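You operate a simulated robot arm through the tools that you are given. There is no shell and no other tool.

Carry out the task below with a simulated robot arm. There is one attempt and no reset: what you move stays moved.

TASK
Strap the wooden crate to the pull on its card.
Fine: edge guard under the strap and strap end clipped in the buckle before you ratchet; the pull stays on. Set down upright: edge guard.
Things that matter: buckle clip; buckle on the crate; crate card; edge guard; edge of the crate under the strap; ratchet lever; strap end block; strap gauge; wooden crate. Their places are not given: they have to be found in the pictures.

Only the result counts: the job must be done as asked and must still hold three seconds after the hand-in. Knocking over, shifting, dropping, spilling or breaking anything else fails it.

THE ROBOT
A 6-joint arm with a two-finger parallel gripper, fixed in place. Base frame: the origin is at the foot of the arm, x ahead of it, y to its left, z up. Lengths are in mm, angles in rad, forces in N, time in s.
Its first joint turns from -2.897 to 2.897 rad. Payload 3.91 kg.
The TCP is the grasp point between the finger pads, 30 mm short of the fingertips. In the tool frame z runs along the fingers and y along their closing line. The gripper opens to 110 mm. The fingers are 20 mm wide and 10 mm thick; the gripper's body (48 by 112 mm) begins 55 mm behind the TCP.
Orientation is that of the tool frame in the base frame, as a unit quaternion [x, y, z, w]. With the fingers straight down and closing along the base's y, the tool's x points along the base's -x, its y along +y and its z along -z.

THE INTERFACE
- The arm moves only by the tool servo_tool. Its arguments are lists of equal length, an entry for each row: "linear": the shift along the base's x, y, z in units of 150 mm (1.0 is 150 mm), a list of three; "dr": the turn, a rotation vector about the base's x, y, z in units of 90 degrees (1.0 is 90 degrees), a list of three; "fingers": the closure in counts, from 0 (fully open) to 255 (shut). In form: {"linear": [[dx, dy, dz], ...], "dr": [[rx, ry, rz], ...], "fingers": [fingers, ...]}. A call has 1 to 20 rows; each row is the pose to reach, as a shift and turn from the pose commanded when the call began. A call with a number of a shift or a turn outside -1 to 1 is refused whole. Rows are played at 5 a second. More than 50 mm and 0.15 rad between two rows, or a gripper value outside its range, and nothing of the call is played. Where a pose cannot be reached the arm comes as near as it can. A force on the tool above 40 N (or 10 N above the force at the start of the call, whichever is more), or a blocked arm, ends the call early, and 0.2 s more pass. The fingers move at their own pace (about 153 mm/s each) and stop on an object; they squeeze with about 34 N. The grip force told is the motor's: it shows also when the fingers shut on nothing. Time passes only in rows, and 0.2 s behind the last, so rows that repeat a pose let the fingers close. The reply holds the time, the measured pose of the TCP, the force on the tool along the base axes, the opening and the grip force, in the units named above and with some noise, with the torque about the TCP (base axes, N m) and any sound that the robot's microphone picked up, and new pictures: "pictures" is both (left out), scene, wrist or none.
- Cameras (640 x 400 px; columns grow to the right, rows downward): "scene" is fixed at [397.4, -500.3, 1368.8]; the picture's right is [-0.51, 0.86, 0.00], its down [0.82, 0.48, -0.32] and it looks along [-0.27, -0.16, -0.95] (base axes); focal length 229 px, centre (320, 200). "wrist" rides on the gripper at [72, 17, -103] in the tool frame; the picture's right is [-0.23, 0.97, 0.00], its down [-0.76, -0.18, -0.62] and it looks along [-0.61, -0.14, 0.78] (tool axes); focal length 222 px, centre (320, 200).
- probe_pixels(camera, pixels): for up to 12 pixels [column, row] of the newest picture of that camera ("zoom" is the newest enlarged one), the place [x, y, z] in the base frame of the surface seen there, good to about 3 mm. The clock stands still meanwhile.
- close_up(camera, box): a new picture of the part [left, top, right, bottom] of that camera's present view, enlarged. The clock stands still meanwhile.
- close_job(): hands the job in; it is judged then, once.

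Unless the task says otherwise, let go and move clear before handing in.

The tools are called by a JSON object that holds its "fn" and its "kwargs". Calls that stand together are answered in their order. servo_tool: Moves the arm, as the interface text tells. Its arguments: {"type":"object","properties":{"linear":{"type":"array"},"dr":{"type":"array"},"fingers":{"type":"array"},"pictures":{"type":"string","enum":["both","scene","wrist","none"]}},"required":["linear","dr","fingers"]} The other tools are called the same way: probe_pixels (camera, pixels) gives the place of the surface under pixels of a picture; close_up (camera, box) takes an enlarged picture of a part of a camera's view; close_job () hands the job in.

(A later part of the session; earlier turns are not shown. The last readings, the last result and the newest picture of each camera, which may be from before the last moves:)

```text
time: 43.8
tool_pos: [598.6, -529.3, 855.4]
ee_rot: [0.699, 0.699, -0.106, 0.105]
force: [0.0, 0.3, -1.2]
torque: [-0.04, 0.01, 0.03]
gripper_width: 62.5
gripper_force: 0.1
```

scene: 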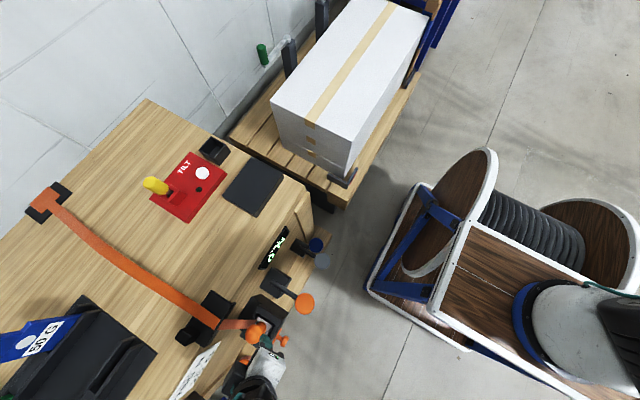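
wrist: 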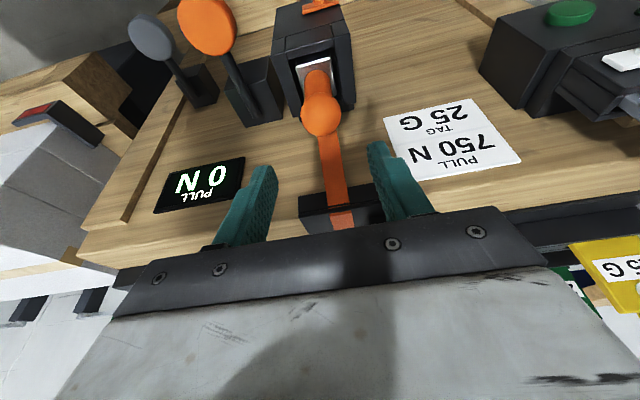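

The block stays in the pocket and the strap runs over the guard. I'll look closer at both.

{"fn": "close_up", "kwargs": {"camera": "scene", "box": [160, 270, 320, 400]}}

{"fn": "close_up", "kwargs": {"camera": "wrist", "box": [260, 0, 400, 140]}}

{"fn": "probe_pixels", "kwargs": {"camera": "zoom", "pixels": [[340, 200], [330, 210], [310, 240], [390, 230], [310, 290], [350, 20], [340, 10], [300, 10], [340, 280], [335, 330], [370, 200], [300, 215]]}}

```text
3.08 times, centred on (240, 335) of scene
```

zoom: 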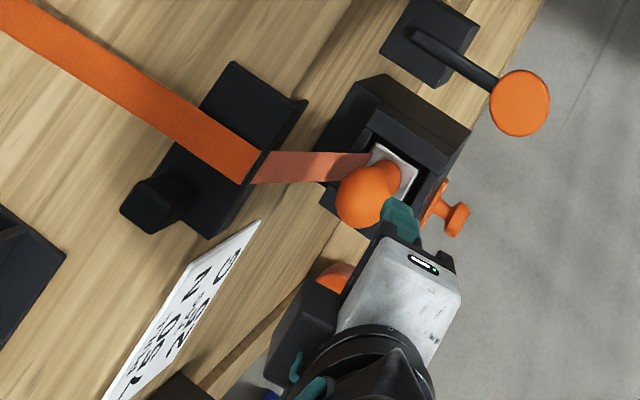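

```text
2.86 times, centred on (330, 70) of wrist
```

zoom: 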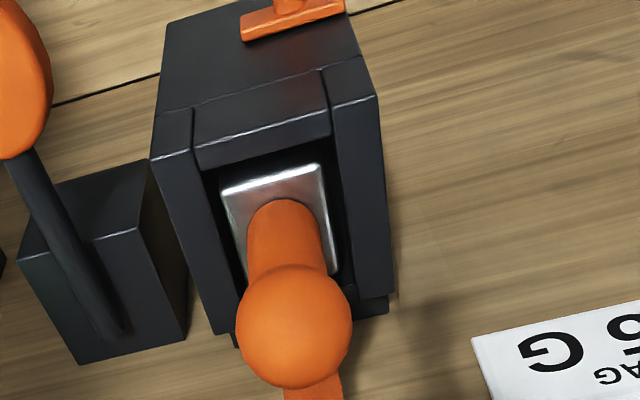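

```text
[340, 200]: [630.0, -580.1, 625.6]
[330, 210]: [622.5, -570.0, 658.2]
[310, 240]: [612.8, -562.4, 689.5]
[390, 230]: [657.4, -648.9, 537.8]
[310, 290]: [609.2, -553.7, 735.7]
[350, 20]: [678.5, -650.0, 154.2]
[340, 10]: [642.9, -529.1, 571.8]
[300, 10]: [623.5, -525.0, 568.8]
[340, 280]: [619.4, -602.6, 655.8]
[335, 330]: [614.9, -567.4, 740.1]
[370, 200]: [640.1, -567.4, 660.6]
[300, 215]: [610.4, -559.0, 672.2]
```

The strap lies across the guard's plate and the block is in the pocket. Next is the clip: I'll move in front of the buckle, above the orange clip knob at (621,-497,563).

{"fn": "servo_tool", "kwargs": {"linear": [[0.04, 0.15, 0], [0.08, 0.3, 0], [0.153, 0.45, -0.1], [0.153, 0.47, -0.35], [0.153, 0.47, -0.6], [0.153, 0.47, -0.85], [0.153, 0.47, -1.0], [0.153, 0.47, -1.0]], "dr": [[0, 0, 0], [0, 0, 0], [0, 0, 0], [0, 0, 0], [0, 0, 0], [0, 0, 0], [0, 0, 0], [0, 0, 0]], "fingers": [110, 110, 110, 110, 110, 110, 110, 110]}}

```text
time: 45.6
tool_pos: [623.9, -459.5, 706.8]
ee_rot: [0.699, 0.699, -0.106, 0.106]
force: [0.4, -0.1, -0.3]
torque: [0.0, 0.0, 0.01]
gripper_width: 62.2
gripper_force: 0.2
```

scene: 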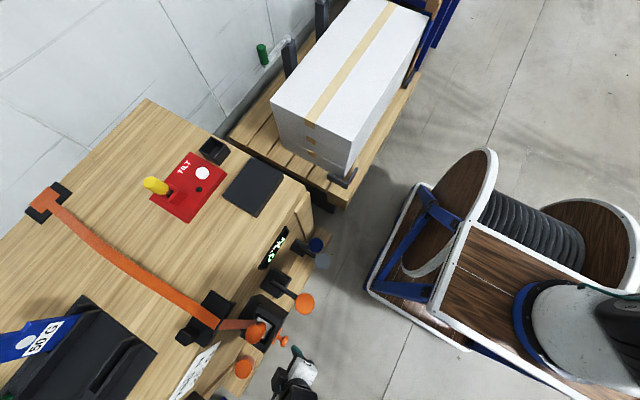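
wrist: 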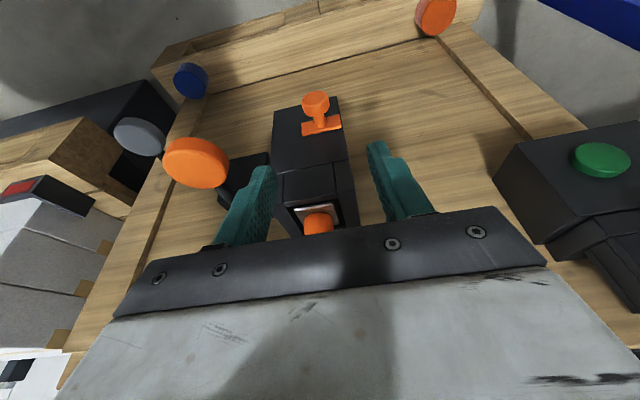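

The clip knob is at (316,103) in the wrist view. I'll measure it and the lever's disc from here.

{"fn": "close_up", "kwargs": {"camera": "wrist", "box": [260, 70, 370, 160]}}

{"fn": "probe_pixels", "kwargs": {"camera": "zoom", "pixels": [[320, 110], [275, 110], [360, 105], [320, 85], [320, 135], [250, 220], [430, 190], [255, 245], [435, 220], [340, 170], [270, 130], [358, 130]]}}

{"fn": "close_up", "kwargs": {"camera": "wrist", "box": [140, 110, 290, 230]}}

{"fn": "probe_pixels", "kwargs": {"camera": "zoom", "pixels": [[200, 150], [110, 160], [300, 170], [200, 100], [200, 200], [290, 220], [330, 250], [370, 170], [420, 150], [200, 180], [120, 130], [290, 140]]}}

```text
4.44 times, centred on (315, 115) of wrist
```

zoom: 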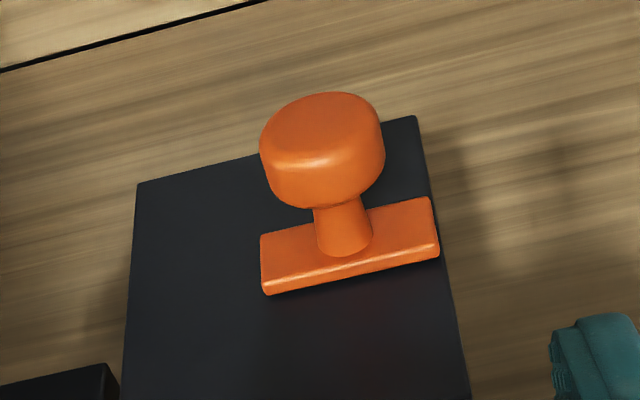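

```text
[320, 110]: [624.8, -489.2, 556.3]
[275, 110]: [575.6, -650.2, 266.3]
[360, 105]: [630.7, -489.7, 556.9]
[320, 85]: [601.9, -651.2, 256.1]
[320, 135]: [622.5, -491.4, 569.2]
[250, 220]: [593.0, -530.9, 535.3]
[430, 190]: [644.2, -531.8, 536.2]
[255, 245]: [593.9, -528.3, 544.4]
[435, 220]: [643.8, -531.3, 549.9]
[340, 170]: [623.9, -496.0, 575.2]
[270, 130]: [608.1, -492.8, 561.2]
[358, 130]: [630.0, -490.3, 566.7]
```

```text
3.33 times, centred on (215, 170) of wrist
```

zoom: 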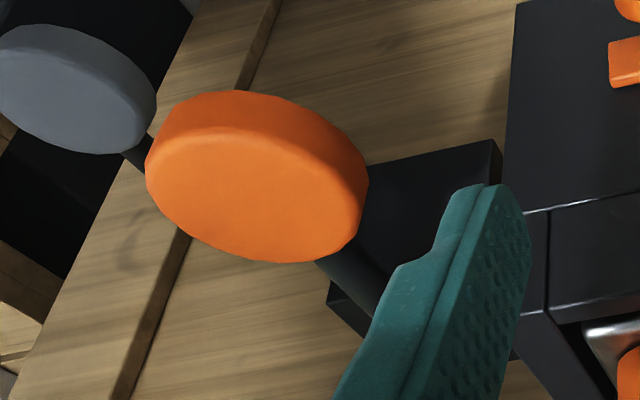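

```text
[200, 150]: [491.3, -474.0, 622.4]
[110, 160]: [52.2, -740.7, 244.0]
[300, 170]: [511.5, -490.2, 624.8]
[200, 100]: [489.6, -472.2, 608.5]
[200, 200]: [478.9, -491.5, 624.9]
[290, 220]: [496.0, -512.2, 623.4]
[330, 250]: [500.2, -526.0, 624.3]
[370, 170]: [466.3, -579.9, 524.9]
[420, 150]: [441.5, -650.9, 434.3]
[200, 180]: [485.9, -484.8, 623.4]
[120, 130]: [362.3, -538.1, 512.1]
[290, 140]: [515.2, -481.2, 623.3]
```

Clip knob: centre (621.7,-496,563), radius ≈14, front face y≈-489. Lever disc: x 468–518, top z≈624. I'll descend around the clip knob with the fingers open about 62 mm.

{"fn": "servo_tool", "kwargs": {"linear": [[-0.015, -0.04, -0.2], [-0.015, -0.1, -0.45], [-0.015, -0.16, -0.65], [-0.015, -0.21, -0.82], [-0.015, -0.25, -0.955], [-0.015, -0.25, -0.955]], "dr": [[0, 0, 0], [0, 0, 0], [0, 0, 0], [0, 0, 0], [0, 0, 0], [0, 0, 0]], "fingers": [110, 110, 110, 110, 110, 110]}}

```text
time: 47.0
tool_pos: [620.9, -498.6, 561.7]
ee_rot: [0.699, 0.7, -0.105, 0.107]
force: [-0.5, 0.0, 0.4]
torque: [-0.02, -0.02, 0.0]
gripper_width: 62.7
gripper_force: 0.1
```

scene: 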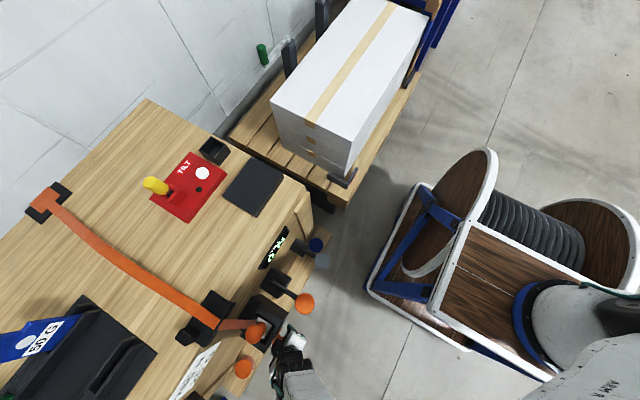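
wrist: 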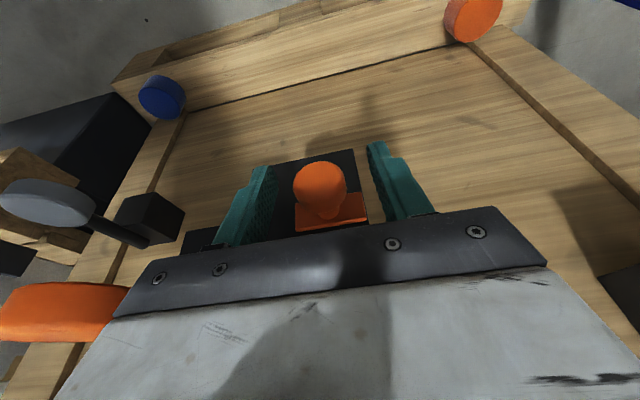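

The knob at (322,190) is between the fingers and nothing is touching. I'll close on it gently.

{"fn": "servo_tool", "kwargs": {"linear": [[0, 0, 0], [0, 0, 0], [0, 0, 0], [0, 0, 0]], "dr": [[0, 0, 0], [0, 0, 0], [0, 0, 0], [0, 0, 0]], "fingers": [200, 255, 255, 255], "pictures": "wrist"}}

```text
time: 48.0
tool_pos: [619.9, -498.6, 561.5]
ee_rot: [0.699, 0.7, -0.106, 0.107]
force: [-0.8, -2.0, -2.3]
torque: [-0.03, 0.02, -0.04]
gripper_width: 28.8
gripper_force: 44.8
```

wrist: 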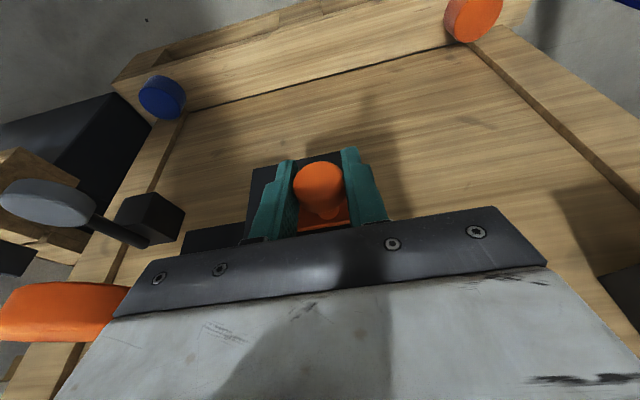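

Gripped at 28.8 mm. I'll test the slide toward -x in small steps and read the force.

{"fn": "servo_tool", "kwargs": {"linear": [[-0.013, 0, 0], [-0.027, 0, 0], [-0.04, 0, 0], [-0.04, 0, 0]], "dr": [[0, 0, 0], [0, 0, 0], [0, 0, 0], [0, 0, 0]], "fingers": [255, 255, 255, 255], "pictures": "wrist"}}

```text
time: 49.0
tool_pos: [614.4, -498.7, 562.9]
ee_rot: [0.7, 0.698, -0.107, 0.106]
force: [1.4, -9.7, -13.3]
torque: [-0.24, 0.03, -0.03]
gripper_width: 28.9
gripper_force: 44.9
```

wrist: 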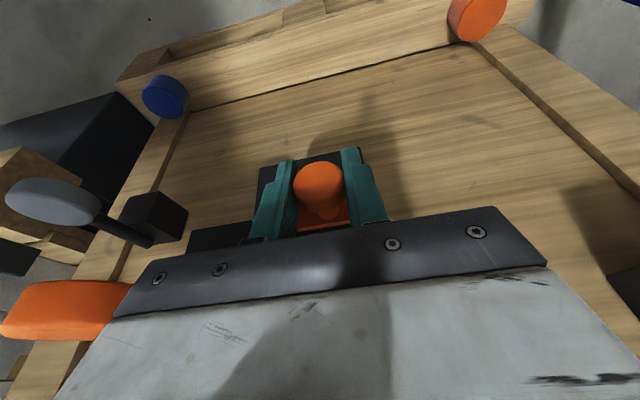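

It slid 5.5 mm with almost no x resistance, so it is a slider toward -x. I'll continue in small steps, easing z slightly to relieve the side load.

{"fn": "servo_tool", "kwargs": {"linear": [[-0.02, -0.003, -0.005], [-0.04, -0.003, -0.005], [-0.06, -0.003, -0.005], [-0.08, -0.003, -0.005], [-0.1, -0.003, -0.005], [-0.1, -0.003, -0.005]], "dr": [[0, 0, 0], [0, 0, 0], [0, 0, 0], [0, 0, 0], [0, 0, 0], [0, 0, 0]], "fingers": [255, 255, 255, 255, 255, 255]}}

```text
time: 50.4
tool_pos: [599.3, -497.5, 561.5]
ee_rot: [0.699, 0.699, -0.107, 0.106]
force: [-0.3, -9.1, -2.1]
torque: [-0.26, 0.03, 0.05]
gripper_width: 28.9
gripper_force: 44.7
```

scene: 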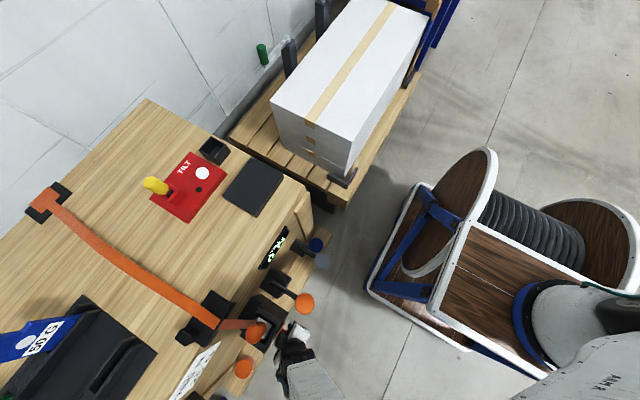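
wrist: 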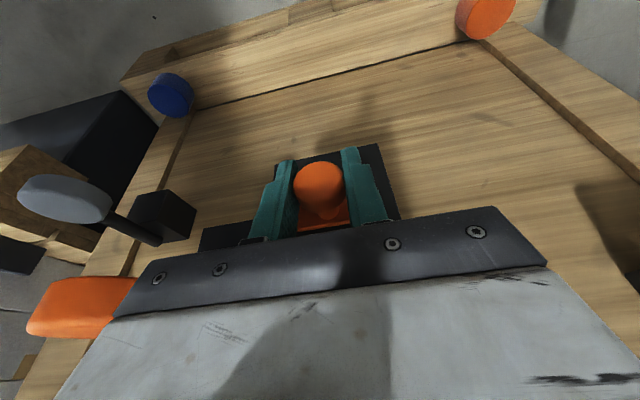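

It still slides freely, now at x≈599. I'll continue toward the other end in 2 mm steps, watching for a stop and the clearance to the lever's disc.

{"fn": "servo_tool", "kwargs": {"linear": [[-0.013, -0.003, 0], [-0.027, -0.003, 0], [-0.04, -0.003, 0], [-0.053, -0.003, 0], [-0.067, -0.003, 0], [-0.067, -0.003, 0]], "dr": [[0, 0, 0], [0, 0, 0], [0, 0, 0], [0, 0, 0], [0, 0, 0], [0, 0, 0]], "fingers": [255, 255, 255, 255, 255, 255], "pictures": "wrist"}}

```text
time: 51.8
tool_pos: [589.1, -497.3, 560.7]
ee_rot: [0.699, 0.699, -0.105, 0.106]
force: [-0.4, 5.9, 2.0]
torque: [-0.03, -0.01, 0.05]
gripper_width: 28.9
gripper_force: 45.0
```

wrist: 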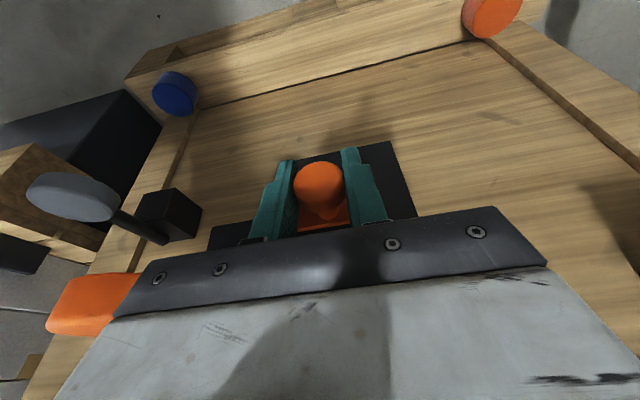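

Still free at x≈589. I'll go a few more millimetres, carefully.

{"fn": "servo_tool", "kwargs": {"linear": [[-0.013, 0, 0], [-0.027, 0, 0], [-0.04, 0, 0], [-0.04, 0, 0]], "dr": [[0, 0, 0], [0, 0, 0], [0, 0, 0], [0, 0, 0]], "fingers": [255, 255, 255, 255], "pictures": "wrist"}}

```text
time: 52.8
tool_pos: [582.9, -497.7, 560.8]
ee_rot: [0.699, 0.7, -0.106, 0.106]
force: [-3.6, 8.0, -16.7]
torque: [-0.24, 0.02, -0.03]
gripper_width: 28.9
gripper_force: 44.8
```

wrist: 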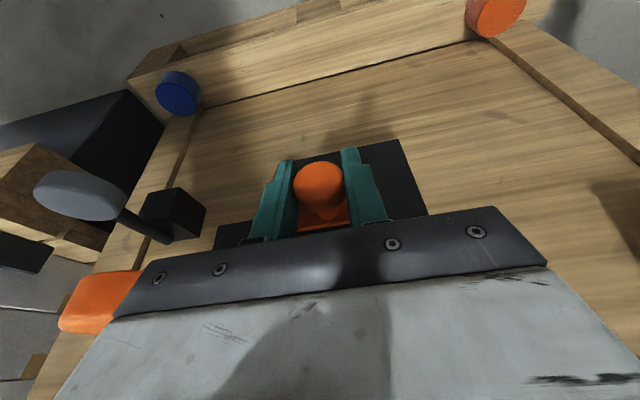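

At x≈583 there's still no stop. I'll try 3 mm more.

{"fn": "servo_tool", "kwargs": {"linear": [[-0.007, 0, -0.003], [-0.014, 0, -0.003], [-0.02, 0, -0.003], [-0.02, 0, -0.003]], "dr": [[0, 0, 0], [0, 0, 0], [0, 0, 0], [0, 0, 0]], "fingers": [255, 255, 255, 255], "pictures": "none"}}

```text
time: 53.8
tool_pos: [580.7, -497.7, 562.2]
ee_rot: [0.699, 0.699, -0.106, 0.106]
force: [-0.8, 17.2, -5.5]
torque: [0.1, -0.05, 0.06]
gripper_width: 28.7
gripper_force: 44.6
```

{"fn": "servo_tool", "kwargs": {"linear": [[-0.007, 0.005, 0], [-0.014, 0.005, 0], [-0.014, 0.005, 0]], "dr": [[0, 0, 0], [0, 0, 0], [0, 0, 0]], "fingers": [255, 255, 255]}}

```text
time: 54.6
tool_pos: [579.5, -497.2, 561.5]
ee_rot: [0.699, 0.699, -0.105, 0.106]
force: [9.2, 9.3, -9.3]
torque: [0.04, -0.03, 0.01]
gripper_width: 28.7
gripper_force: 45.4
```

scene: 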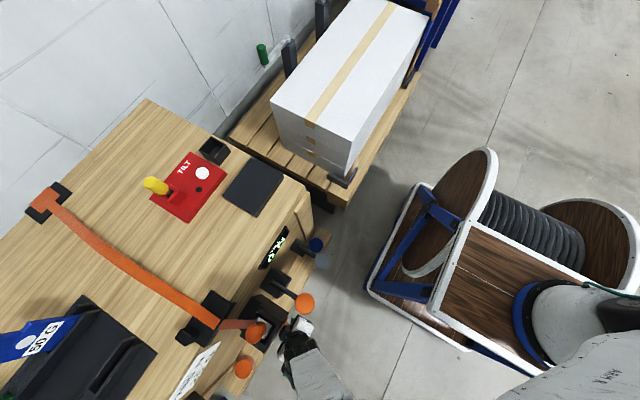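
wrist: 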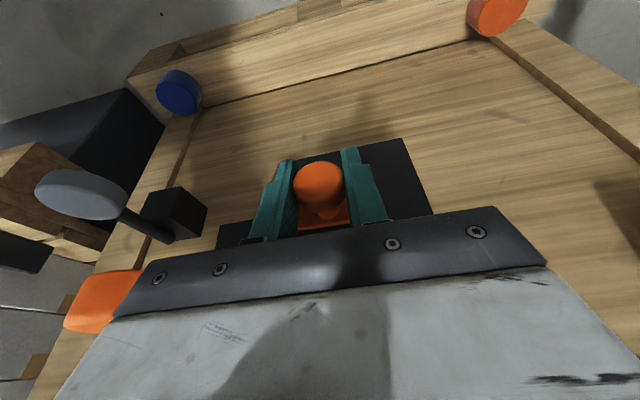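

The x force is now +9 N at x≈579.5, so it's at the end stop after about 42 mm of travel. I'll press 1 mm more to be sure it's fully home, then ease back and release.

{"fn": "servo_tool", "kwargs": {"linear": [[-0.007, 0.003, 0], [-0.007, 0.003, 0], [0, 0.003, 0], [0, 0.003, 0], [0, 0.003, 0]], "dr": [[0, 0, 0], [0, 0, 0], [0, 0, 0], [0, 0, 0], [0, 0, 0]], "fingers": [255, 255, 255, 110, 110]}}

```text
time: 55.8
tool_pos: [577.9, -496.2, 561.7]
ee_rot: [0.7, 0.698, -0.106, 0.106]
force: [-0.7, 0.4, -0.4]
torque: [-0.01, 0.06, -0.01]
gripper_width: 62.7
gripper_force: 0.0
```

scene: 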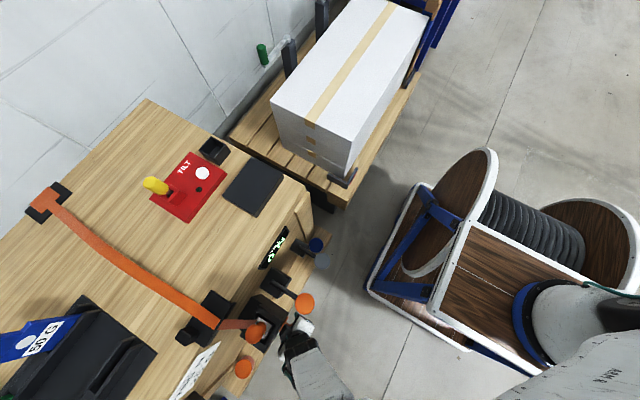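
wrist: 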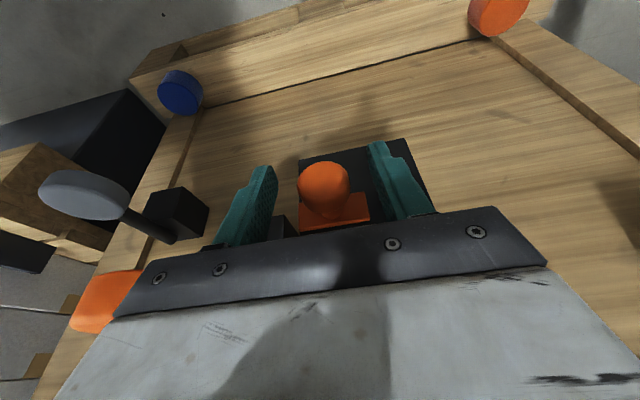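

Released, and the clip stayed put. I'll back straight out in +y, then rise, and inspect the clip and the lever.

{"fn": "servo_tool", "kwargs": {"linear": [[0, 0.15, 0], [0, 0.35, 0], [0, 0.5, 0], [0.1, 0.6, 0.15], [0.2, 0.6, 0.4], [0.2, 0.6, 0.7], [0.2, 0.6, 1.0], [0.2, 0.6, 1.0]], "dr": [[0, 0, 0], [0, 0, 0], [0, 0, 0], [0, 0, 0], [0, 0, 0], [0, 0, 0], [0, 0, 0], [0, 0, 0]], "fingers": [110, 110, 110, 110, 110, 110, 110, 110]}}

```text
time: 57.6
tool_pos: [610.9, -405.9, 711.6]
ee_rot: [0.699, 0.699, -0.107, 0.107]
force: [0.3, 0.2, 0.4]
torque: [0.0, -0.03, -0.01]
gripper_width: 62.9
gripper_force: 0.1
```

scene: 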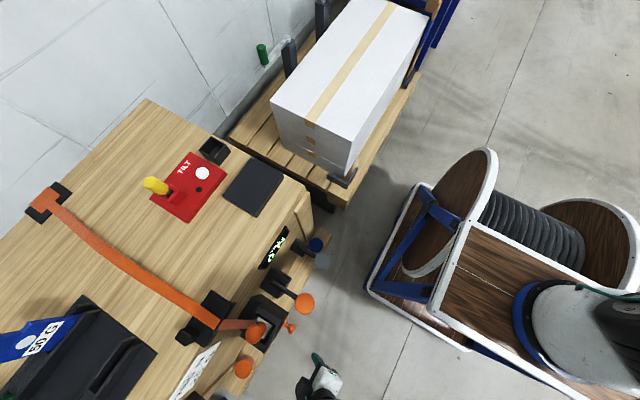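
wrist: 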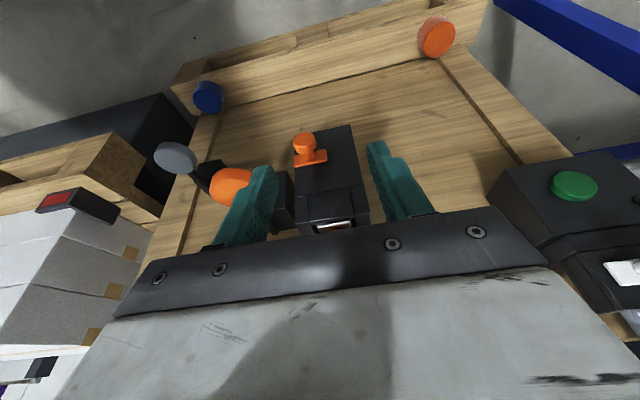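

{"fn": "close_up", "kwargs": {"camera": "wrist", "box": [270, 110, 380, 240]}}

{"fn": "probe_pixels", "kwargs": {"camera": "wrist", "pixels": [[303, 140], [310, 155], [297, 160], [325, 155], [320, 135], [340, 225], [320, 230], [335, 180], [300, 185], [355, 180], [230, 185], [230, 175]]}}

{"fn": "close_up", "kwargs": {"camera": "scene", "box": [190, 220, 340, 370]}}

```text
3.08 times, centred on (325, 175) of wrist
```

zoom: 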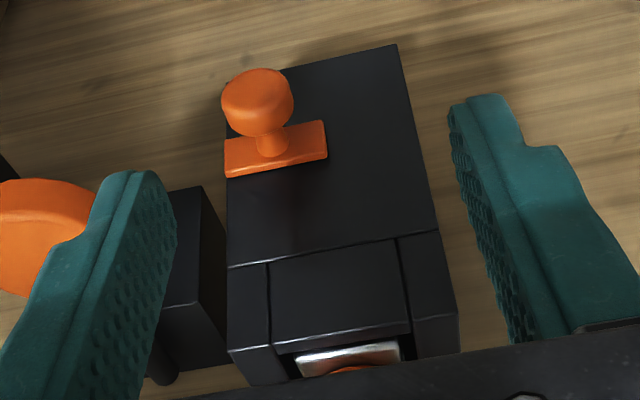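

```text
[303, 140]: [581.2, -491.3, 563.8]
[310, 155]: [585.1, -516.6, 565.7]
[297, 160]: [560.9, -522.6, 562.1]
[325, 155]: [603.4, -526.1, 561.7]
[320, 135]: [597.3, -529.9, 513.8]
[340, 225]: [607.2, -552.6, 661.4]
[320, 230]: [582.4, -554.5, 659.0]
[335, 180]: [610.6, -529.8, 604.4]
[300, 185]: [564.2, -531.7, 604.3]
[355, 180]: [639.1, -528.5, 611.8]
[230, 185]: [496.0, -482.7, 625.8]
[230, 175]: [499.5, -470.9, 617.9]
```

```text
2.67 times, centred on (265, 295) of scene
```

zoom: 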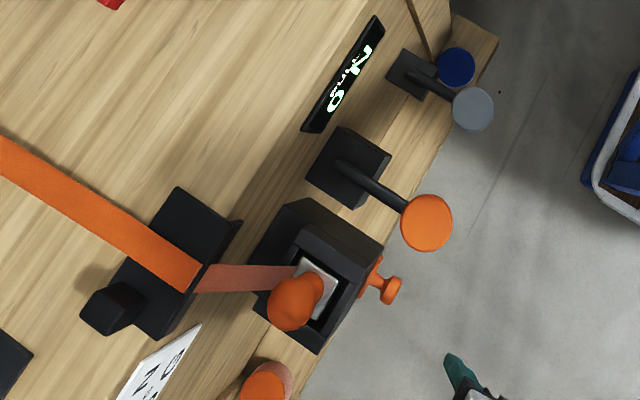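

The clip is now at the far end (x≈561–603) and the block is flush in the pocket, so the strap end is clipped. Now the orange ratchet lever: disc centre ≈(493,-497), z 608–624. I'll position above it with the fingers wider.

{"fn": "servo_tool", "kwargs": {"linear": [[-0.2, -0.1, 0], [-0.4, -0.2, 0], [-0.6, -0.3, 0], [-0.786, -0.4, 0], [-0.786, -0.4, 0]], "dr": [[0, 0, 0], [0, 0, 0], [0, 0, 0], [0, 0, 0], [0, 0, 0]], "fingers": [70, 70, 70, 70, 70]}}

```text
time: 58.8
tool_pos: [489.7, -466.4, 711.1]
ee_rot: [0.699, 0.699, -0.107, 0.106]
force: [0.4, 0.7, -0.3]
torque: [-0.05, -0.03, -0.01]
gripper_width: 79.8
gripper_force: 0.1
```

scene: 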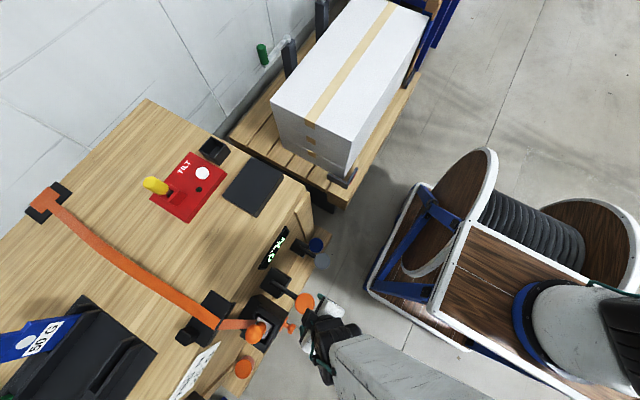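
wrist: 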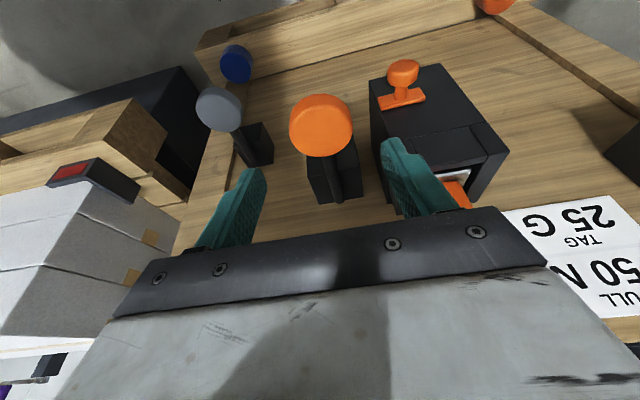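

The disc is at (321,125) in the wrist view. I'll measure it, plus the rod and block, precisely.

{"fn": "close_up", "kwargs": {"camera": "wrist", "box": [270, 80, 390, 215]}}

{"fn": "probe_pixels", "kwargs": {"camera": "zoom", "pixels": [[320, 140], [230, 145], [410, 130], [310, 60], [330, 210], [340, 240], [345, 300], [355, 330], [290, 290], [400, 270], [310, 50], [320, 100]]}}

```text
2.96 times, centred on (330, 148) of wrist
```

zoom: 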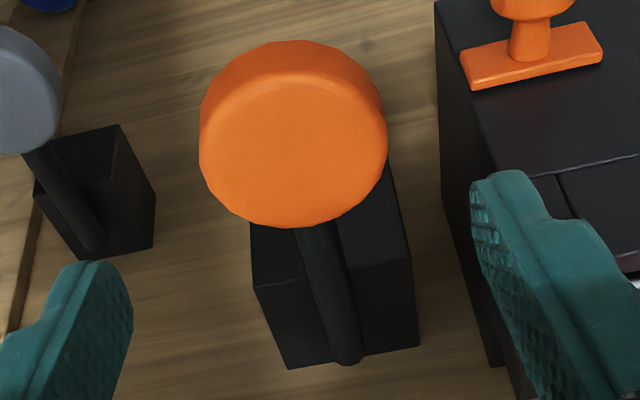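

```text
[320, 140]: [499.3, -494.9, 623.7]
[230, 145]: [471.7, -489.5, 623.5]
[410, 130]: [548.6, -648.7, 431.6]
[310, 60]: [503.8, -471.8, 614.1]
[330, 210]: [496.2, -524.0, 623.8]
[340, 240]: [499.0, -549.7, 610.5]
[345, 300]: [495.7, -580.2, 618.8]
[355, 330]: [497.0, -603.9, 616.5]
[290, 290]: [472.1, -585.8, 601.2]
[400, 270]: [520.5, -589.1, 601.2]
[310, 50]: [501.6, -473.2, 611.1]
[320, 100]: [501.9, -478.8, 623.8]
```

Disc: radius ≈28, centre ≈(494,-498), z 608–624. I'll descend around it without closing.

{"fn": "servo_tool", "kwargs": {"linear": [[0.029, -0.05, -0.16], [0.029, -0.1, -0.32], [0.029, -0.16, -0.5], [0.029, -0.21, -0.64], [0.029, -0.21, -0.64]], "dr": [[0, 0, 0], [0, 0, 0], [0, 0, 0], [0, 0, 0], [0, 0, 0]], "fingers": [70, 70, 70, 70, 70]}}

```text
time: 60.0
tool_pos: [494.7, -498.8, 614.9]
ee_rot: [0.699, 0.699, -0.106, 0.107]
force: [0.1, 0.5, -0.4]
torque: [0.02, 0.0, -0.02]
gripper_width: 79.9
gripper_force: 0.1
```

scene: 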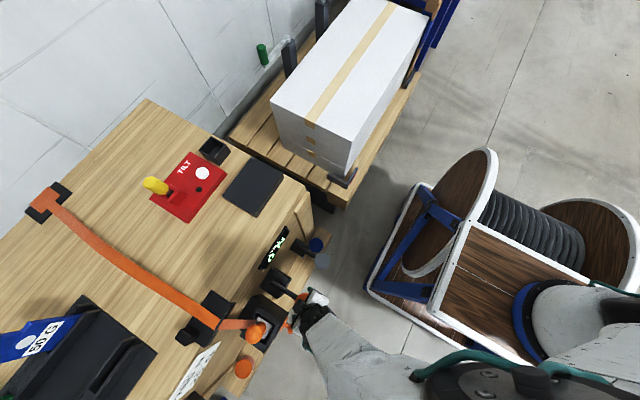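
wrist: 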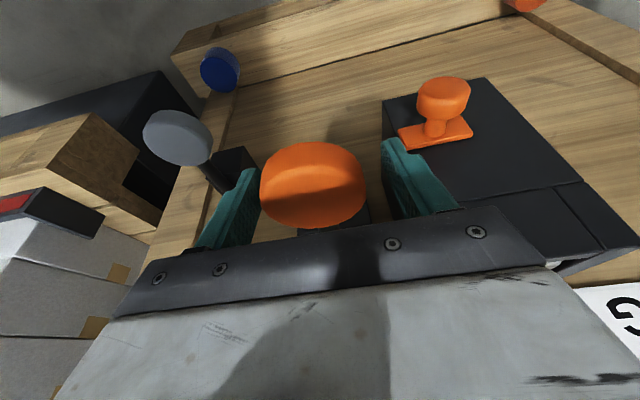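

The disc is between the fingers. I'll close on it and read the forces.

{"fn": "servo_tool", "kwargs": {"linear": [[0, 0, 0], [0, 0, 0], [0, 0, 0], [0, 0, 0]], "dr": [[0, 0, 0], [0, 0, 0], [0, 0, 0], [0, 0, 0]], "fingers": [120, 255, 255, 255], "pictures": "wrist"}}

```text
time: 60.6
tool_pos: [492.0, -499.0, 613.6]
ee_rot: [0.701, 0.697, -0.109, 0.105]
force: [-25.3, -13.5, 1.3]
torque: [-0.02, 0.15, 0.24]
gripper_width: 59.5
gripper_force: 45.4
stopped in row 2: the force on the tool passed its limit at 42 N (the readings are from after the stop); the commanded pose is now the measured one
```

wrist: 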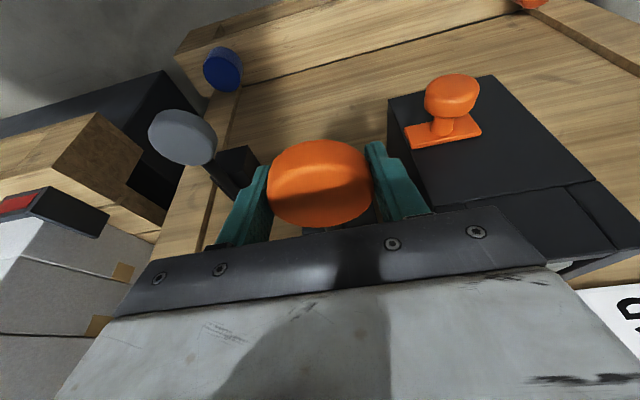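

The lever is rigid sideways (the tool got pushed -x), so it hinges up/down. I'll re-center about 1.5 mm toward -x while gripping.

{"fn": "servo_tool", "kwargs": {"linear": [[-0.007, 0.0, 0], [-0.01, 0.0, 0], [-0.01, 0, 0]], "dr": [[0, 0, 0], [0, 0, 0], [0, 0, 0]], "fingers": [255, 255, 255], "pictures": "wrist"}}

```text
time: 61.4
tool_pos: [489.6, -499.1, 612.5]
ee_rot: [0.701, 0.697, -0.108, 0.105]
force: [-22.2, -24.8, 1.1]
torque: [0.01, -0.18, -0.32]
gripper_width: 59.5
gripper_force: 45.4
```

wrist: 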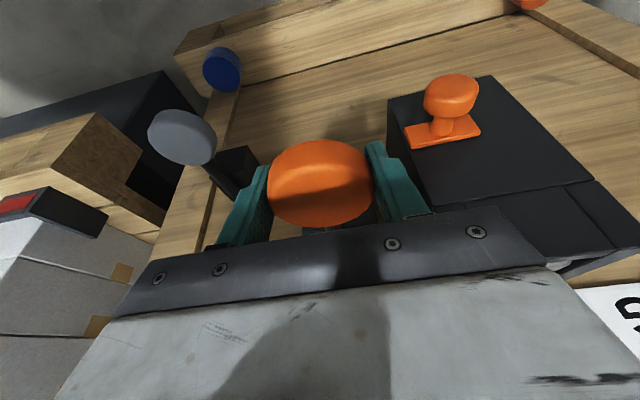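

Side forces are still about 22–25 N, so I'm off-centre. I'll open a little, let the forces settle and re-measure the disc from here.

{"fn": "servo_tool", "kwargs": {"linear": [[0, 0, 0], [0, 0, 0]], "dr": [[0, 0, 0], [0, 0, 0]], "fingers": [80, 80], "pictures": "wrist"}}

{"fn": "close_up", "kwargs": {"camera": "wrist", "box": [200, 110, 450, 260]}}

{"fn": "probe_pixels", "kwargs": {"camera": "wrist", "pixels": [[270, 185], [365, 180], [318, 145], [318, 190], [318, 215], [275, 170], [360, 165], [280, 200], [360, 200], [318, 165], [262, 195], [368, 190]]}}

```text
time: 62.0
tool_pos: [490.4, -497.9, 613.4]
ee_rot: [0.7, 0.698, -0.106, 0.104]
force: [-0.1, -0.3, 0.3]
torque: [0.0, 0.03, 0.01]
gripper_width: 75.5
gripper_force: 0.1
```

wrist: 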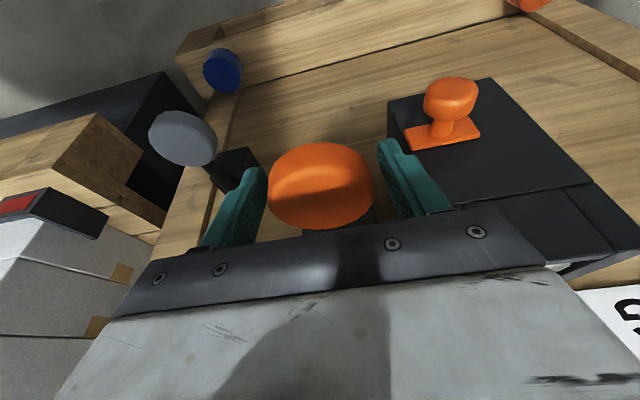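

```text
2.56 times, centred on (325, 185) of wrist
```

zoom: 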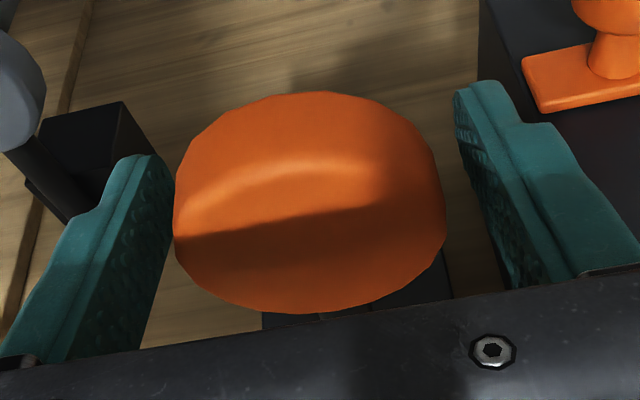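

```text
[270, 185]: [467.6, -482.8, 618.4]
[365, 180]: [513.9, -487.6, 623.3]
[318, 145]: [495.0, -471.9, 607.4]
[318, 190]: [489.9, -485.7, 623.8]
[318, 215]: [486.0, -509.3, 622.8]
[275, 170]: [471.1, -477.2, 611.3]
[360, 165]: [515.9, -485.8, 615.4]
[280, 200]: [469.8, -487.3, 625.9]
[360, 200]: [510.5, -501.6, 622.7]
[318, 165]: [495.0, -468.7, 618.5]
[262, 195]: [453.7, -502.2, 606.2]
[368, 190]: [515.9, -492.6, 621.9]
```

The disc's centre is about (490.5,-497.5), and the tool is now centred on it. I'll close again.

{"fn": "servo_tool", "kwargs": {"linear": [[0, 0, 0.005], [0, 0, 0.005], [0, 0, 0.005], [0, 0, 0.005]], "dr": [[0, 0, 0], [0, 0, 0], [0, 0, 0], [0, 0, 0]], "fingers": [255, 255, 255, 255], "pictures": "none"}}

```text
time: 63.0
tool_pos: [489.8, -498.3, 614.3]
ee_rot: [0.7, 0.698, -0.107, 0.104]
force: [-7.9, -2.6, -12.5]
torque: [0.31, -0.32, 0.0]
gripper_width: 59.3
gripper_force: 45.0
```

Well centred now with low side force. I'll test the hinge direction: up 4 mm, reading the force.

{"fn": "servo_tool", "kwargs": {"linear": [[0.005, 0, 0.01], [0.005, 0, 0.02], [0.005, 0, 0.027], [0.005, 0, 0.027]], "dr": [[0, 0, 0], [0, 0, 0], [0, 0, 0], [0, 0, 0]], "fingers": [255, 255, 255, 255], "pictures": "none"}}

```text
time: 63.4
tool_pos: [490.1, -497.5, 613.5]
ee_rot: [0.701, 0.698, -0.107, 0.103]
force: [0.8, -12.6, -21.3]
torque: [-0.29, -0.45, 0.28]
gripper_width: 59.3
gripper_force: 44.9
stopped in row 2: the force on the tool passed its limit at 43 N (the readings are from after the stop); the commanded pose is now the measured one
```

Upward is blocked (over 40 N without movement). I'll try downward 4 mm.

{"fn": "servo_tool", "kwargs": {"linear": [[0, 0, -0.01], [0, 0, -0.02], [0, 0, -0.03], [0, 0, -0.03]], "dr": [[0, 0, 0], [0, 0, 0], [0, 0, 0], [0, 0, 0]], "fingers": [255, 255, 255, 255], "pictures": "wrist"}}

```text
time: 64.4
tool_pos: [490.9, -497.6, 611.6]
ee_rot: [0.702, 0.697, -0.107, 0.103]
force: [-4.4, -8.1, 13.6]
torque: [-1.4, -0.36, -0.27]
gripper_width: 59.4
gripper_force: 44.9
```

wrist: 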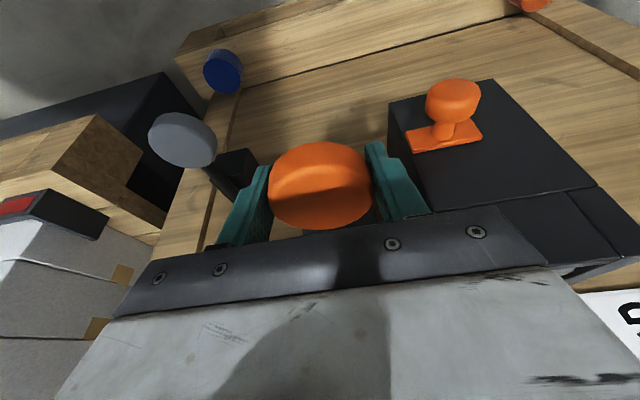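

Downward gives a little (about 2 mm with 13.6 N). I'll press further down and look at the gauge.

{"fn": "servo_tool", "kwargs": {"linear": [[0, 0, -0.02], [0, 0, -0.04], [0, 0, -0.06], [0, 0, -0.06]], "dr": [[0, 0, 0], [0, 0, 0], [0, 0, 0], [0, 0, 0]], "fingers": [255, 255, 255, 255]}}

```text
time: 65.4
tool_pos: [490.3, -498.3, 601.7]
ee_rot: [0.7, 0.698, -0.106, 0.104]
force: [-7.5, -17.6, 13.4]
torque: [-1.08, -0.29, -0.13]
gripper_width: 59.4
gripper_force: 44.9
```

scene: 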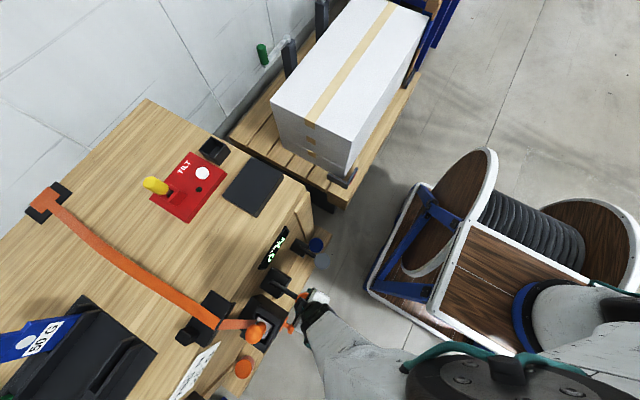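
wrist: 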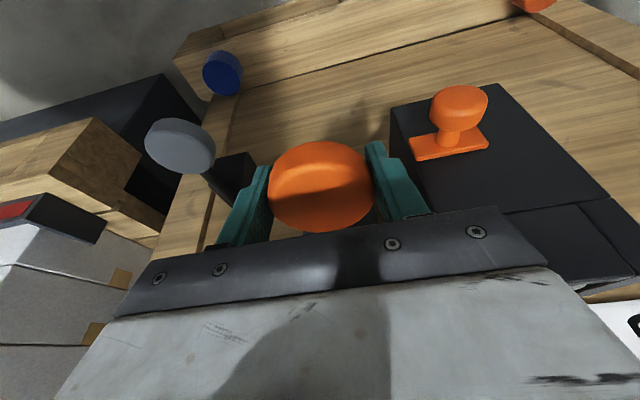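

The lever moves down smoothly (now 12 mm lower, ~13 N), so the stroke is downward. I'll check the gauge and continue along its arc.

{"fn": "close_up", "kwargs": {"camera": "scene", "box": [245, 215, 325, 275]}}

{"fn": "servo_tool", "kwargs": {"linear": [[0, -0.005, -0.027], [0, -0.012, -0.053], [0, -0.017, -0.08], [0, -0.023, -0.107], [0, -0.023, -0.107]], "dr": [[0, 0, 0], [0, 0, 0], [0, 0, 0], [0, 0, 0], [0, 0, 0]], "fingers": [255, 255, 255, 255, 255]}}

{"fn": "close_up", "kwargs": {"camera": "scene", "box": [245, 215, 325, 275]}}

```text
6.67 times, centred on (285, 245) of scene
```

zoom: 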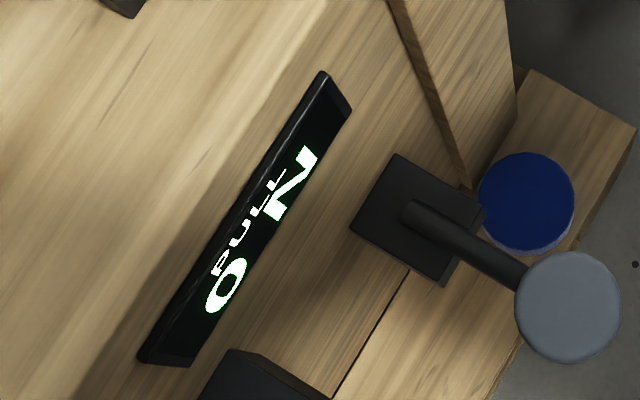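

```text
time: 66.6
tool_pos: [490.2, -499.6, 585.7]
ee_rot: [0.702, 0.697, -0.107, 0.103]
force: [-16.4, -12.0, 14.0]
torque: [-0.8, -0.42, -0.25]
gripper_width: 59.6
gripper_force: 45.1
```

scene: 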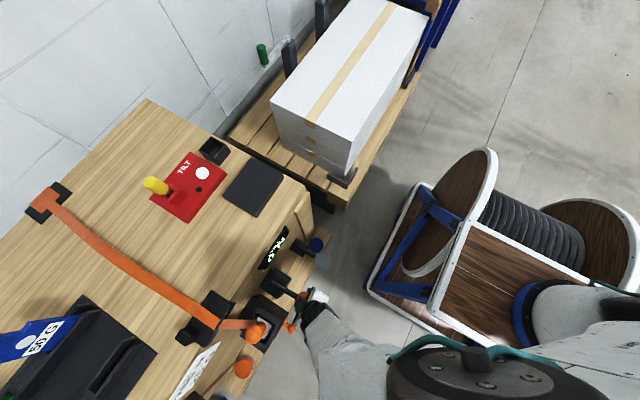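
wrist: 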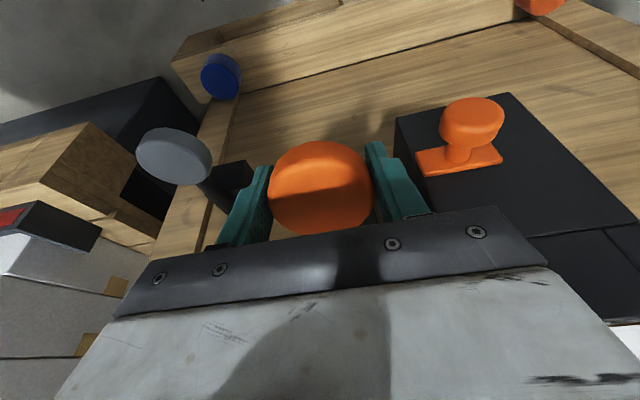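

```text
6.67 times, centred on (285, 245) of scene
```

zoom: 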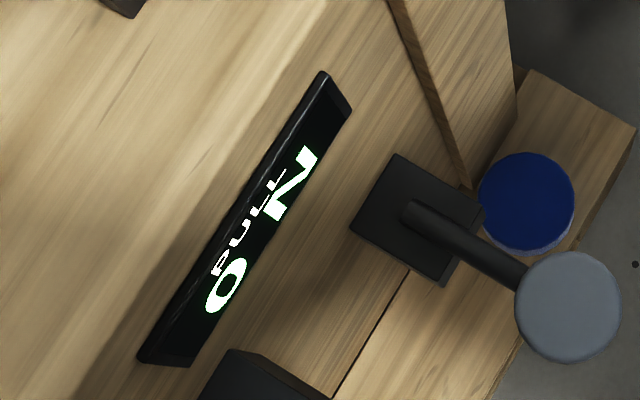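

The gauge is readable and still 0 N with the lever 28 mm down. I'll continue the arc and check again.

{"fn": "servo_tool", "kwargs": {"linear": [[-0.005, -0.01, -0.027], [-0.005, -0.018, -0.053], [-0.005, -0.027, -0.08], [-0.005, -0.035, -0.107], [-0.005, -0.035, -0.107]], "dr": [[0, 0, 0], [0, 0, 0], [0, 0, 0], [0, 0, 0], [0, 0, 0]], "fingers": [255, 255, 255, 255, 255], "pictures": "wrist"}}

{"fn": "close_up", "kwargs": {"camera": "scene", "box": [245, 215, 325, 275]}}

```text
time: 67.8
tool_pos: [488.9, -504.5, 568.3]
ee_rot: [0.702, 0.697, -0.106, 0.103]
force: [-11.9, 7.7, 10.9]
torque: [-0.94, -0.59, -0.06]
gripper_width: 59.0
gripper_force: 45.2
```

wrist: 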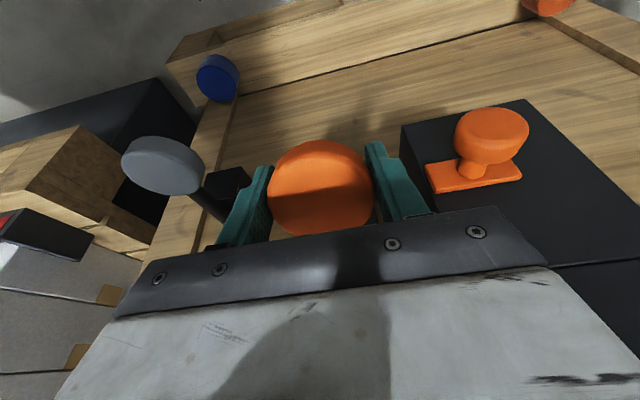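

```text
6.67 times, centred on (285, 245) of scene
```

zoom: 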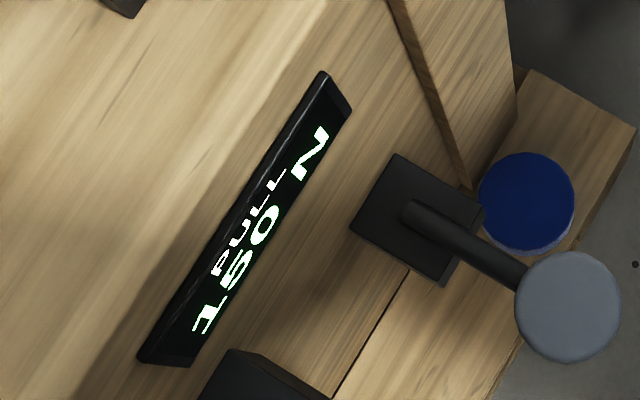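

The gauge now reads 150 N after one down-stroke, so I need five strokes for 750 N. I'll return the lever up along the arc to its rest position.

{"fn": "servo_tool", "kwargs": {"linear": [[0, 0.015, 0.053], [0, 0.027, 0.107], [0, 0.035, 0.16], [0, 0.042, 0.213], [0, 0.045, 0.26], [0, 0.045, 0.295], [0, 0.045, 0.295]], "dr": [[0, 0, 0], [0, 0, 0], [0, 0, 0], [0, 0, 0], [0, 0, 0], [0, 0, 0], [0, 0, 0]], "fingers": [255, 255, 255, 255, 255, 255, 255], "pictures": "wrist"}}

{"fn": "close_up", "kwargs": {"camera": "scene", "box": [245, 215, 325, 275]}}

```text
time: 69.4
tool_pos: [490.3, -498.3, 612.5]
ee_rot: [0.7, 0.698, -0.106, 0.103]
force: [21.2, 8.5, -15.8]
torque: [0.55, -0.44, 0.46]
gripper_width: 59.5
gripper_force: 45.1
```

wrist: 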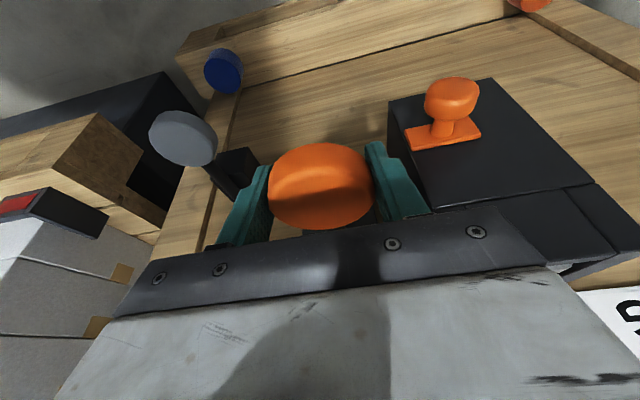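

```text
6.67 times, centred on (285, 245) of scene
```

zoom: 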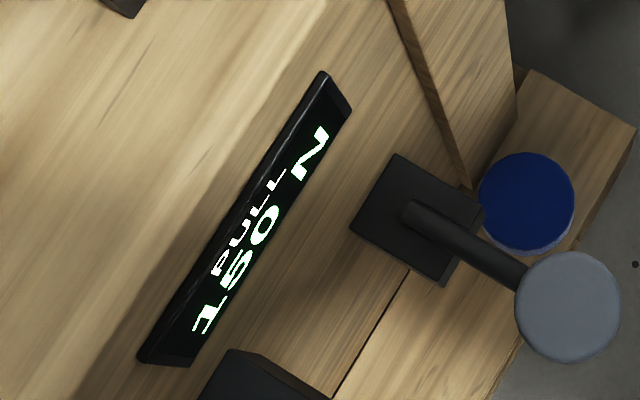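

Back at the top, the gauge holds at 150 N. Second stroke: down about 46 mm along the arc.

{"fn": "servo_tool", "kwargs": {"linear": [[0.005, 0, -0.05], [0.005, -0.004, -0.1], [0.005, -0.012, -0.15], [0.003, -0.022, -0.2], [0.002, -0.034, -0.25], [0, -0.045, -0.3], [0, -0.046, -0.31], [0, -0.046, -0.31]], "dr": [[0, 0, 0], [0, 0, 0], [0, 0, 0], [0, 0, 0], [0, 0, 0], [0, 0, 0], [0, 0, 0], [0, 0, 0]], "fingers": [255, 255, 255, 255, 255, 255, 255, 255], "pictures": "none"}}

{"fn": "close_up", "kwargs": {"camera": "scene", "box": [245, 215, 325, 275]}}

```text
time: 71.2
tool_pos: [489.9, -507.9, 568.1]
ee_rot: [0.701, 0.697, -0.107, 0.105]
force: [21.5, -11.7, 19.3]
torque: [-1.02, -0.54, 0.18]
gripper_width: 59.5
gripper_force: 45.2
```

```text
6.67 times, centred on (285, 245) of scene
```

zoom: 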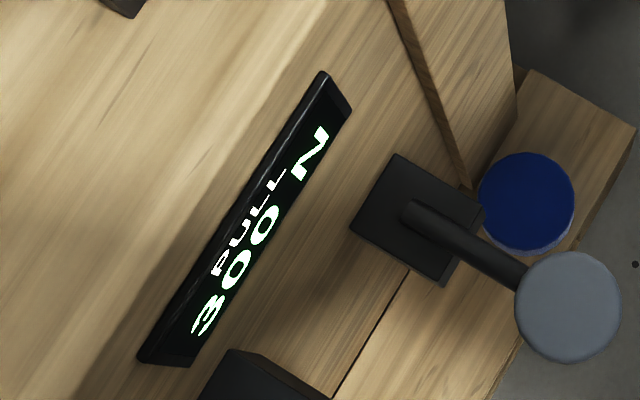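

300 N after two strokes. I'll return up and then do the third stroke, with a slight x correction.

{"fn": "servo_tool", "kwargs": {"linear": [[0.005, 0.015, 0.05], [0.006, 0.03, 0.1], [0.006, 0.042, 0.15], [0.006, 0.052, 0.2], [0.006, 0.06, 0.25], [0.006, 0.064, 0.295], [0.006, 0.064, 0.295]], "dr": [[0, 0, 0], [0, 0, 0], [0, 0, 0], [0, 0, 0], [0, 0, 0], [0, 0, 0], [0, 0, 0]], "fingers": [255, 255, 255, 255, 255, 255, 255], "pictures": "none"}}

{"fn": "close_up", "kwargs": {"camera": "scene", "box": [245, 215, 325, 275]}}

```text
time: 72.8
tool_pos: [489.2, -496.8, 609.7]
ee_rot: [0.701, 0.698, -0.106, 0.103]
force: [-0.2, -16.3, -6.7]
torque: [0.98, -0.23, -0.1]
gripper_width: 59.3
gripper_force: 44.8
```

```text
6.67 times, centred on (285, 245) of scene
```

zoom: 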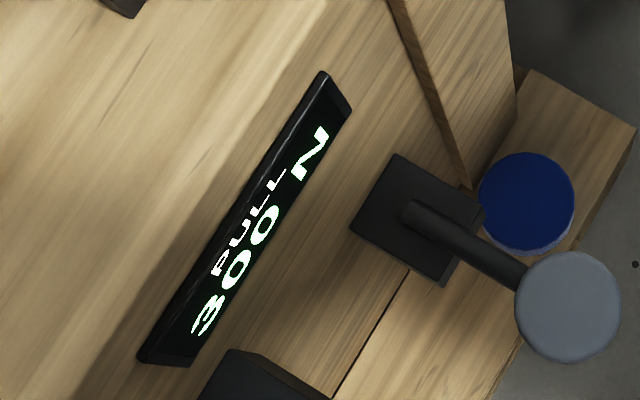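

The gauge holds at 300 N, but the lever is about 3 mm short of the top. I'll bring it fully up, then do the third stroke.

{"fn": "servo_tool", "kwargs": {"linear": [[0, -0.003, 0.01], [0, -0.005, 0.018], [0, -0.005, 0.018]], "dr": [[0, 0, 0], [0, 0, 0], [0, 0, 0]], "fingers": [255, 255, 255], "pictures": "none"}}

```text
time: 73.5
tool_pos: [490.3, -496.1, 612.2]
ee_rot: [0.702, 0.697, -0.106, 0.102]
force: [2.2, -14.8, -22.6]
torque: [0.17, -0.39, 0.23]
gripper_width: 59.5
gripper_force: 45.1
stopped in row 3: the force on the tool passed its limit at 41 N (the readings are from after the stop); the commanded pose is now the measured one
```

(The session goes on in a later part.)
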